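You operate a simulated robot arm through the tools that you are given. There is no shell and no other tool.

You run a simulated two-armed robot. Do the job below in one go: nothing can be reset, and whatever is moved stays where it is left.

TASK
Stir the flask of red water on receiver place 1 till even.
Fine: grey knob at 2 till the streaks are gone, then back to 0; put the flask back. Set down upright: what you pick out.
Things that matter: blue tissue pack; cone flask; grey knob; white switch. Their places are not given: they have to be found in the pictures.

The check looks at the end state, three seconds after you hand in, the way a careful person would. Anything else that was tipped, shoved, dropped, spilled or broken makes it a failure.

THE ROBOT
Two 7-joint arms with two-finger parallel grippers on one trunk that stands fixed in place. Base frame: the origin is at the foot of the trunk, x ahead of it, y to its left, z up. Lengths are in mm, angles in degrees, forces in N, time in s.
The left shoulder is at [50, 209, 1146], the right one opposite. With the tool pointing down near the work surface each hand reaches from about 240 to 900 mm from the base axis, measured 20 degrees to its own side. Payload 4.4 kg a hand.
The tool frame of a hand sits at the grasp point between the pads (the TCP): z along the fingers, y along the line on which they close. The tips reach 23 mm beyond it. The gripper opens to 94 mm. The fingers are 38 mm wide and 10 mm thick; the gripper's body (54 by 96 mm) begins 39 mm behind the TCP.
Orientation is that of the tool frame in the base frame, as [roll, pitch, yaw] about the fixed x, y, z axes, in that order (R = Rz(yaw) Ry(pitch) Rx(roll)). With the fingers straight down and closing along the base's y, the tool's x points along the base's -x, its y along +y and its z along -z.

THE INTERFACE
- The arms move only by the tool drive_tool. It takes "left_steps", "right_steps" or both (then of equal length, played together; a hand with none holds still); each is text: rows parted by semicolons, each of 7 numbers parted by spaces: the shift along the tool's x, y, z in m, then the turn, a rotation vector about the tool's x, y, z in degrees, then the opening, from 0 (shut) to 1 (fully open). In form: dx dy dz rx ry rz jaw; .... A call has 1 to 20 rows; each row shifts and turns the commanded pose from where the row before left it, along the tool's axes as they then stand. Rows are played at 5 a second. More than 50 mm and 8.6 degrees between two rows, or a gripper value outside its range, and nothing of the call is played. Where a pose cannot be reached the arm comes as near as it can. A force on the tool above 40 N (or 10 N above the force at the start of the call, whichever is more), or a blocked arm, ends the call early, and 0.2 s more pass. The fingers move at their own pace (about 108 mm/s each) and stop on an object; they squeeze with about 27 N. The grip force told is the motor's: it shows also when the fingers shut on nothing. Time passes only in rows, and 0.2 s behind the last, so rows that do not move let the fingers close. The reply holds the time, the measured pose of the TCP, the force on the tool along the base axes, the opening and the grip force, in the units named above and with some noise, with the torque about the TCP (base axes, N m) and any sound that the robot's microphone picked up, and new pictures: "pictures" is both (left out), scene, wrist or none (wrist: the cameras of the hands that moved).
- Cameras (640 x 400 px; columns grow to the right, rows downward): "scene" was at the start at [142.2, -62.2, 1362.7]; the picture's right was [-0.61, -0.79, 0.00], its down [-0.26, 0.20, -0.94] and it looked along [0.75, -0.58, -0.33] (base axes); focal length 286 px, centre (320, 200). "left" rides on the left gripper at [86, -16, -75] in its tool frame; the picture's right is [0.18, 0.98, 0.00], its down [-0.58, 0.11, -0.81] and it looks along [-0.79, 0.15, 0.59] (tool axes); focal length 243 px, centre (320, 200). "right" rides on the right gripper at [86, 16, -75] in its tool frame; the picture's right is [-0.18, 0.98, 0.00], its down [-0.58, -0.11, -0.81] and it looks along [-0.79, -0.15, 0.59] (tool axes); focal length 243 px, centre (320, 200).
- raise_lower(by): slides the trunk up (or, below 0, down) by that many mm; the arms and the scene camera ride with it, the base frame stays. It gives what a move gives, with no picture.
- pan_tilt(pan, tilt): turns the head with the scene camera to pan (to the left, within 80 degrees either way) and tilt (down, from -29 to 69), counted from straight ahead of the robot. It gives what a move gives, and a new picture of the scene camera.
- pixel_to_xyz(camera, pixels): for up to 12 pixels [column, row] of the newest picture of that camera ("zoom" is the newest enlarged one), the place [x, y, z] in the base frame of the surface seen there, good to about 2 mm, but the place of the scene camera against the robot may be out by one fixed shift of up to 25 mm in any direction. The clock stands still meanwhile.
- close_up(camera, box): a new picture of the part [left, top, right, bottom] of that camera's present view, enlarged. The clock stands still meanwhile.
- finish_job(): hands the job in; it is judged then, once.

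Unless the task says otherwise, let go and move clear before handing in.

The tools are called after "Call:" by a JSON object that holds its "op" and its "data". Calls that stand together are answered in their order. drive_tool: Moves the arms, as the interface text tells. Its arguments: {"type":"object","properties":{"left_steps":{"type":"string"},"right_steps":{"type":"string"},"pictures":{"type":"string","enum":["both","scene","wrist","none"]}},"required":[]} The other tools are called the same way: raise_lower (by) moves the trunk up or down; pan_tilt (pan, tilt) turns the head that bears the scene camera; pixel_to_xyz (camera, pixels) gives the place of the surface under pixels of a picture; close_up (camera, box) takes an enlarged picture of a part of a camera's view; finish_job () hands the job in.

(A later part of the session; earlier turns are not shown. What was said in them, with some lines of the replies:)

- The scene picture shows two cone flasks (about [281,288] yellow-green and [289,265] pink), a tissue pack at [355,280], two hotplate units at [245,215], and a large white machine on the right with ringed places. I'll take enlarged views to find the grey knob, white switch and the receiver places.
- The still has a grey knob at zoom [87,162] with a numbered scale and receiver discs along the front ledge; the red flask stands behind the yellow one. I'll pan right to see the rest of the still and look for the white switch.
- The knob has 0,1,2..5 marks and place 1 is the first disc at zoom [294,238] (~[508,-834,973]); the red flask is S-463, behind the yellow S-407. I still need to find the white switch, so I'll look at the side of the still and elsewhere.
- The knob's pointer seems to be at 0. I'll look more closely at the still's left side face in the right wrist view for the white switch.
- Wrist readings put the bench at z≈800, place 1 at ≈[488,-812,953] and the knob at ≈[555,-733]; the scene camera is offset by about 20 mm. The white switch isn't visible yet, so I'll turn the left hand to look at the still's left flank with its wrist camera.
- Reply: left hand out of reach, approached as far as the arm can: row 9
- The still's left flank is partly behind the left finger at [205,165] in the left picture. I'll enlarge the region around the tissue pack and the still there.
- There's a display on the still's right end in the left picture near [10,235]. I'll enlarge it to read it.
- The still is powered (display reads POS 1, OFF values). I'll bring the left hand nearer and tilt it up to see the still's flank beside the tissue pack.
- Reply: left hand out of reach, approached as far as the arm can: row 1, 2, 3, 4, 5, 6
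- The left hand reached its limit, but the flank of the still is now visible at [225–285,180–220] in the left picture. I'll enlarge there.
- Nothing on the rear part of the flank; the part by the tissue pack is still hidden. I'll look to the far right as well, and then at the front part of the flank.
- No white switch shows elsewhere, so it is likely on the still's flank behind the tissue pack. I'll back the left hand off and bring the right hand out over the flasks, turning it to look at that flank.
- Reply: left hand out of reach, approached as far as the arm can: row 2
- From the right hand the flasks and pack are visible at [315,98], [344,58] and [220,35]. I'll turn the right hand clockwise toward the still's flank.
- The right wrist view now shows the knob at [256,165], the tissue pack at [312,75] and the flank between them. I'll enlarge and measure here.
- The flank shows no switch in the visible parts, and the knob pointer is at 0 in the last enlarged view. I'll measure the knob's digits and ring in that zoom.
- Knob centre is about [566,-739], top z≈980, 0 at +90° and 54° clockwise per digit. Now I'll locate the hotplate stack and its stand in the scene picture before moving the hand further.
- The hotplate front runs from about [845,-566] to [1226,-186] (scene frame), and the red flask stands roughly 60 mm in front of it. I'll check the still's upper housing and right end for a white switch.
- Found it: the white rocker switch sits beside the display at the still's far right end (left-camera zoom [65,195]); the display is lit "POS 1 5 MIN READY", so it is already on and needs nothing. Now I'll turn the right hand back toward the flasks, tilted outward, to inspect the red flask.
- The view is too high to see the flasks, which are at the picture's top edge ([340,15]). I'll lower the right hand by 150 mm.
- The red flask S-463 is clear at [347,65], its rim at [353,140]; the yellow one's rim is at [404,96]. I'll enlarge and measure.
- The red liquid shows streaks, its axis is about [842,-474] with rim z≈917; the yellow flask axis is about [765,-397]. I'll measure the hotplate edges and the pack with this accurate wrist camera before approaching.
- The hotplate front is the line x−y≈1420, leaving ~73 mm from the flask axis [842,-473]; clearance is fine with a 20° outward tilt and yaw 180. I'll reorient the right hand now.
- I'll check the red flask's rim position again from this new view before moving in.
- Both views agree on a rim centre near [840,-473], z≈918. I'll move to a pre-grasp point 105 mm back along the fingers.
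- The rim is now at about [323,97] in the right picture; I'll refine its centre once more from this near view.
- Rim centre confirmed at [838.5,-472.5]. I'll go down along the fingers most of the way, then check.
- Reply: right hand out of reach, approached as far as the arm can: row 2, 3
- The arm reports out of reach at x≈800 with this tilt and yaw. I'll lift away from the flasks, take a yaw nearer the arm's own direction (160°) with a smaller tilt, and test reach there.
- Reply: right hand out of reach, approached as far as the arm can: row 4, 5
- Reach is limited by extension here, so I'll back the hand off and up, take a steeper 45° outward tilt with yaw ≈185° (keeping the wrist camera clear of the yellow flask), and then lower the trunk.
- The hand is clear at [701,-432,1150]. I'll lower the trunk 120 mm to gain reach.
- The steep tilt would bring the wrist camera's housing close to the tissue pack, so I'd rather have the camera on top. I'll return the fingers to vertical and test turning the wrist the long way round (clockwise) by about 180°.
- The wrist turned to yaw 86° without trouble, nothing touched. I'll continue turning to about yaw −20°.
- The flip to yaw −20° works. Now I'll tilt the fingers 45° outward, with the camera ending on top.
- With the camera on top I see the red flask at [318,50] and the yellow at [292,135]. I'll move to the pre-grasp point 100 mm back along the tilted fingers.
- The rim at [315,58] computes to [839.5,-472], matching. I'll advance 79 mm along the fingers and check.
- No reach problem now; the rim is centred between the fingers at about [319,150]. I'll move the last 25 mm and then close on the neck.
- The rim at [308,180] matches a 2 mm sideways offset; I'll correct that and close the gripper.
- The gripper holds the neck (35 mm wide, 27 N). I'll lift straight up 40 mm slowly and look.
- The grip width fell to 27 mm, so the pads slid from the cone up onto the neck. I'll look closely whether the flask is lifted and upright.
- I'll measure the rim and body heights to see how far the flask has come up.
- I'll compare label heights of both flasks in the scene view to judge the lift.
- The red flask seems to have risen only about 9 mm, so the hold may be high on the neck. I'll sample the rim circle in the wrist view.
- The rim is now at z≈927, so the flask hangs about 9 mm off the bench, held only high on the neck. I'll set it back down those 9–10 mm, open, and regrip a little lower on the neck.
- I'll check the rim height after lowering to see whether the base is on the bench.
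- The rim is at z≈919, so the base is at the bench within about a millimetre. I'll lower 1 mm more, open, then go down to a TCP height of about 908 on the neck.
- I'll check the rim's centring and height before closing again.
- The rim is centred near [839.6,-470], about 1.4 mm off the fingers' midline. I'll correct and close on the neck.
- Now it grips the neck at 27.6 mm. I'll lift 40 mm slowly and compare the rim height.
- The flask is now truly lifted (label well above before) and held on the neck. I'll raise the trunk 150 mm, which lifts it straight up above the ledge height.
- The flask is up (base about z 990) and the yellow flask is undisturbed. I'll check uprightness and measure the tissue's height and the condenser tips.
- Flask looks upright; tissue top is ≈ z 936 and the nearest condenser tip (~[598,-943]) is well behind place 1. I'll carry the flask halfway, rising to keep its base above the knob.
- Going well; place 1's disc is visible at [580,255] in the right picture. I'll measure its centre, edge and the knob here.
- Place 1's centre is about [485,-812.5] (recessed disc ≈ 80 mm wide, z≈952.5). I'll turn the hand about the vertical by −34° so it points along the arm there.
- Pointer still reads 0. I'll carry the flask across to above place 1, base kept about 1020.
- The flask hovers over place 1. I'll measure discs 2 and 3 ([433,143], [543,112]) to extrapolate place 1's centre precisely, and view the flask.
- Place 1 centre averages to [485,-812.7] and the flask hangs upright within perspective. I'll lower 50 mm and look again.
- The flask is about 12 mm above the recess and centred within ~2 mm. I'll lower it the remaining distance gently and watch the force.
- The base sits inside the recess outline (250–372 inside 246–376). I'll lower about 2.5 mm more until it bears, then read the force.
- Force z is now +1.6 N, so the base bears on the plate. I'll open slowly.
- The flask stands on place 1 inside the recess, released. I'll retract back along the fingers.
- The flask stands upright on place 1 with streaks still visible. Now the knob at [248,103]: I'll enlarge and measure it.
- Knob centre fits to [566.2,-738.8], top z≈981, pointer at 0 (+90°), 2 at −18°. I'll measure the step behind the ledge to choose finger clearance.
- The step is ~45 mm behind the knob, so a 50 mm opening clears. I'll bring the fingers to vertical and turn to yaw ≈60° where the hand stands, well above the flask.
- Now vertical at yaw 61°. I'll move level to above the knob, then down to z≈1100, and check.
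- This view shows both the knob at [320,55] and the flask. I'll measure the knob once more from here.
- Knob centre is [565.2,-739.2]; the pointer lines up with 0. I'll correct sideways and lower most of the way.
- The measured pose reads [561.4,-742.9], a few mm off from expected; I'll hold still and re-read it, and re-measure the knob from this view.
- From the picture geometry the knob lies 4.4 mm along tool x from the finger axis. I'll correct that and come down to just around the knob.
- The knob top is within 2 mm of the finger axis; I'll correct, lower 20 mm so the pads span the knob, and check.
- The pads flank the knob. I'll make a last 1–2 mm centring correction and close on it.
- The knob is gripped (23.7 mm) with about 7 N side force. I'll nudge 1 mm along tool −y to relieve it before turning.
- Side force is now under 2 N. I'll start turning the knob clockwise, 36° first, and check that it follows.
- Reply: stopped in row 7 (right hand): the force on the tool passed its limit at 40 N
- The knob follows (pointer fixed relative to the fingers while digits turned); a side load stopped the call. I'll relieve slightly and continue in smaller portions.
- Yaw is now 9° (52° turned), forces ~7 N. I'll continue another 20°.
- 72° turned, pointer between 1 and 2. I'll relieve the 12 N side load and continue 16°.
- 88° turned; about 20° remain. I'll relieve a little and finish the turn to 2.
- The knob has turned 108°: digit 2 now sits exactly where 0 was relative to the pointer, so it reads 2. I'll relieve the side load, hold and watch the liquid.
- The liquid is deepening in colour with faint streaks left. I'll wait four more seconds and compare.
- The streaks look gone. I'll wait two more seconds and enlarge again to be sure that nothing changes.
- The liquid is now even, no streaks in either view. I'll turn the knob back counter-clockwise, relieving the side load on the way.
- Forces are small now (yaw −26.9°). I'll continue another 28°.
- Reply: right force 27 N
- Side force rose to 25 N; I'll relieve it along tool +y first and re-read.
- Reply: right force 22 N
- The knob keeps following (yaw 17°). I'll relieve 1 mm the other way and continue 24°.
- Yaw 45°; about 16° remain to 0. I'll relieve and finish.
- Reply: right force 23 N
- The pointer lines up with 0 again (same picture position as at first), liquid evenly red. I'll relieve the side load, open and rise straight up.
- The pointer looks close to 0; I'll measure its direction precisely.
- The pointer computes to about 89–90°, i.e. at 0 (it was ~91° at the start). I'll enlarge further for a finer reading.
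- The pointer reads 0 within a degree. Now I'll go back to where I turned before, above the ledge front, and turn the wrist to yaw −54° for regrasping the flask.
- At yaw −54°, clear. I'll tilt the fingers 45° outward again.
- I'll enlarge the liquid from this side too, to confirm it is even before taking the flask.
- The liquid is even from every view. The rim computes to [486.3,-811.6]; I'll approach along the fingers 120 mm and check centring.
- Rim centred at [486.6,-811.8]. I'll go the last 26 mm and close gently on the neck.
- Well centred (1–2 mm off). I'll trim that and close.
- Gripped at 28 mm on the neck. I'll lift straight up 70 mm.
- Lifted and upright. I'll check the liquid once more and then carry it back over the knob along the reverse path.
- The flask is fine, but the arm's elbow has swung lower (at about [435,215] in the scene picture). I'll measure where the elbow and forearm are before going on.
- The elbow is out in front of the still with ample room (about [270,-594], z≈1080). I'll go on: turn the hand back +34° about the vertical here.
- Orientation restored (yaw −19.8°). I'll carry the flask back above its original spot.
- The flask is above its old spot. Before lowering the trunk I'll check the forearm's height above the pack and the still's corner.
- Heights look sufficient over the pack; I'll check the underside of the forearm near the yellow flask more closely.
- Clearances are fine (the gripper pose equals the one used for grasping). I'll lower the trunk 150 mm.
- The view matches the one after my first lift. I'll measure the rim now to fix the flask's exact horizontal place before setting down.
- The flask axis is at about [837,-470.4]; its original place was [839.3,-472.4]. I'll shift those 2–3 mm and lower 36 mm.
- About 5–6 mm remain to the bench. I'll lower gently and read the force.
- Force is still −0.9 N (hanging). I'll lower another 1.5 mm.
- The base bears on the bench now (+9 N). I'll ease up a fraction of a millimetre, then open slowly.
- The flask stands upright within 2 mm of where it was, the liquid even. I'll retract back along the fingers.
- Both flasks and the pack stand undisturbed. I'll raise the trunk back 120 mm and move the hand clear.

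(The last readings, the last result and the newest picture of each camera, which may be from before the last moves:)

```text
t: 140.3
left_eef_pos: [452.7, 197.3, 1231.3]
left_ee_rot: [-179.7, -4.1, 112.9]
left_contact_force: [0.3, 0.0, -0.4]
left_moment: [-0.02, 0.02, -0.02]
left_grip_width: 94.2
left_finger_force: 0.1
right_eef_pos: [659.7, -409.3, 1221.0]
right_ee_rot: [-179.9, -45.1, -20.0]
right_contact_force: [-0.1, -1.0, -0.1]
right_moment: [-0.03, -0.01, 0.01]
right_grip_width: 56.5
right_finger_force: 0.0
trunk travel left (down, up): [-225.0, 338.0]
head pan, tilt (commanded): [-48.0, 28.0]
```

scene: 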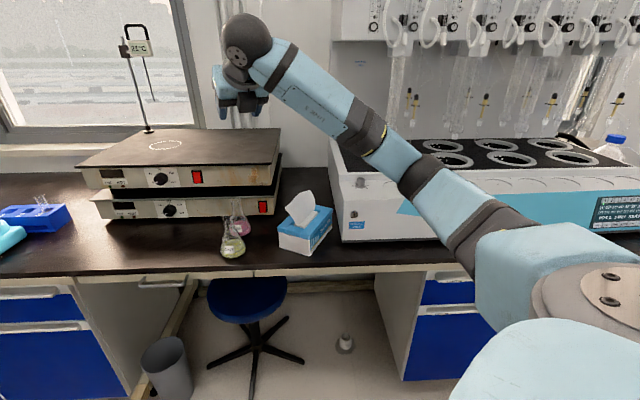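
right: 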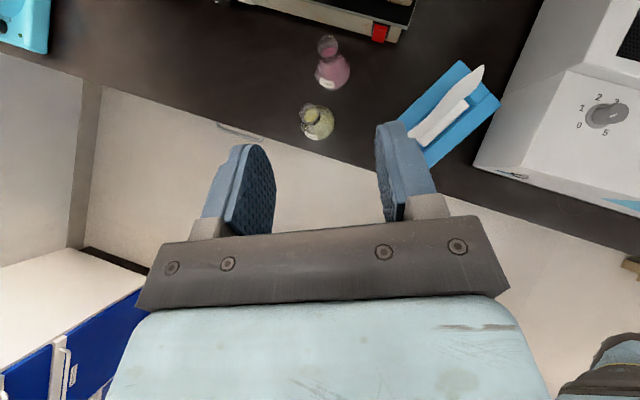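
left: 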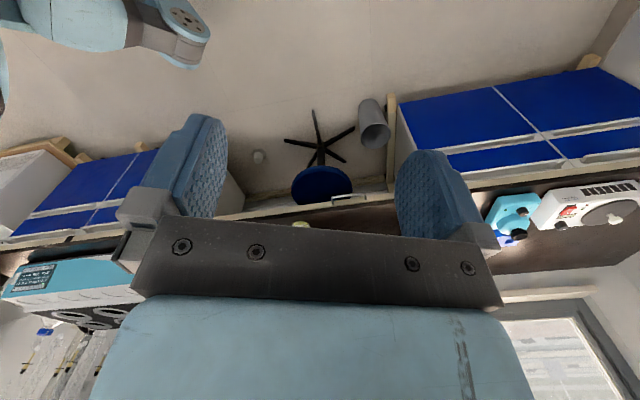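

The hand is clear. I'll make a final check of the knob's pointer, the flasks, the pack and the still's display.

Call:
{"op": "close_up", "data": {"camera": "scene", "box": [340, 165, 380, 195]}}

Call:
{"op": "close_up", "data": {"camera": "scene", "box": [210, 180, 340, 265]}}

Call:
{"op": "close_up", "data": {"camera": "right", "box": [565, 85, 640, 145]}}

Call:
{"op": "close_up", "data": {"camera": "right", "box": [290, 25, 370, 145]}}

Call:
{"op": "close_up", "data": {"camera": "scene", "box": [580, 180, 640, 240]}}

```text
13.33 times, centred on (360, 180) of scene
```

zoom: 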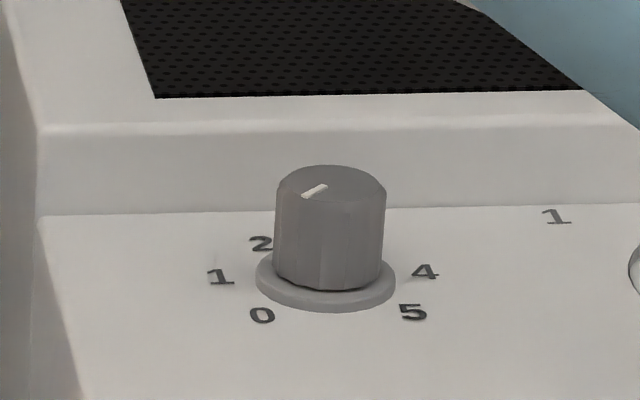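

```text
4.71 times, centred on (275, 222) of scene
```

zoom: 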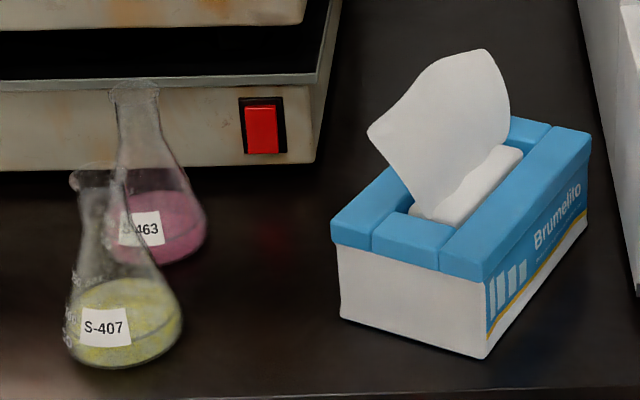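

```text
6.67 times, centred on (602, 115) of right
```

zoom: 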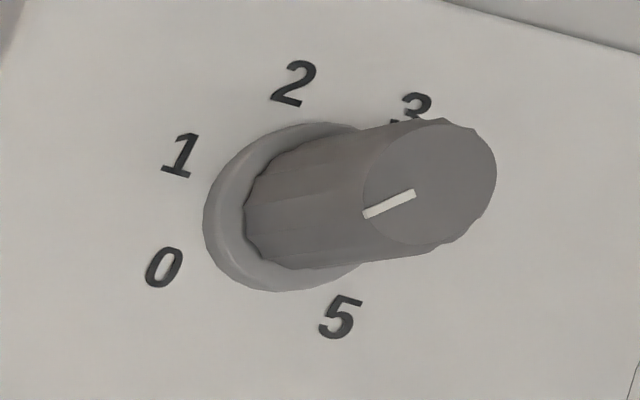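

```text
3.33 times, centred on (330, 85) of right
```

zoom: 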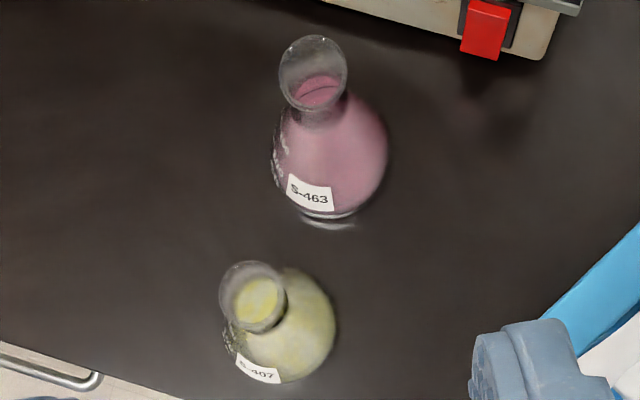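

```text
6.67 times, centred on (610, 210) of scene
```

zoom: 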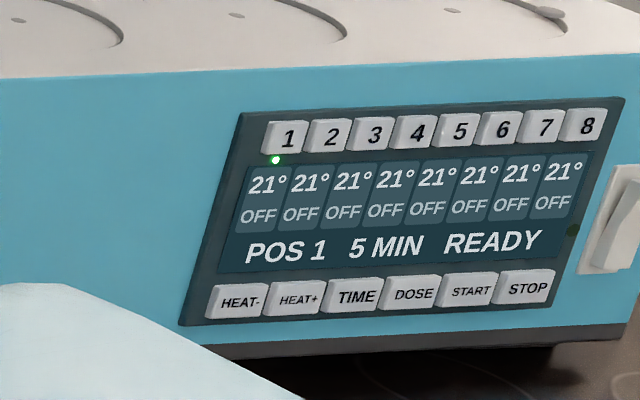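

Everything checks out: the pointer is at 0 within about 2°, and S-463 is even red, upright and back in its spot. The yellow flask and tissue pack are undisturbed, the display is still READY with the white switch untouched, and both hands are clear. I'm handing in the job.

Call:
{"op": "finish_job", "data": {}}

```text
The job is handed in.
```

I stirred the red-water flask (S-463) on receiver place 1 until the streaks were gone and returned it to where it stood. I have handed the job in but have not seen the check's result.

- **Stirring:** the grey knob was held at 2 for about 9 seconds. The liquid then looked even from both cameras.
- **Knob:** it is back at 0, within about 2 degrees by the pictures.
- **Flask:** it stands upright on the bench, within about 2 mm of its original place. My first grip slid up its neck during the first lift. I set it straight back down on the spot and gripped it again. Nothing tipped or spilled.
- **Other objects:** the yellow flask and the blue tissue pack look undisturbed. The white switch on the still was not touched, and its display still reads READY.

Both hands are empty and clear of the bench.
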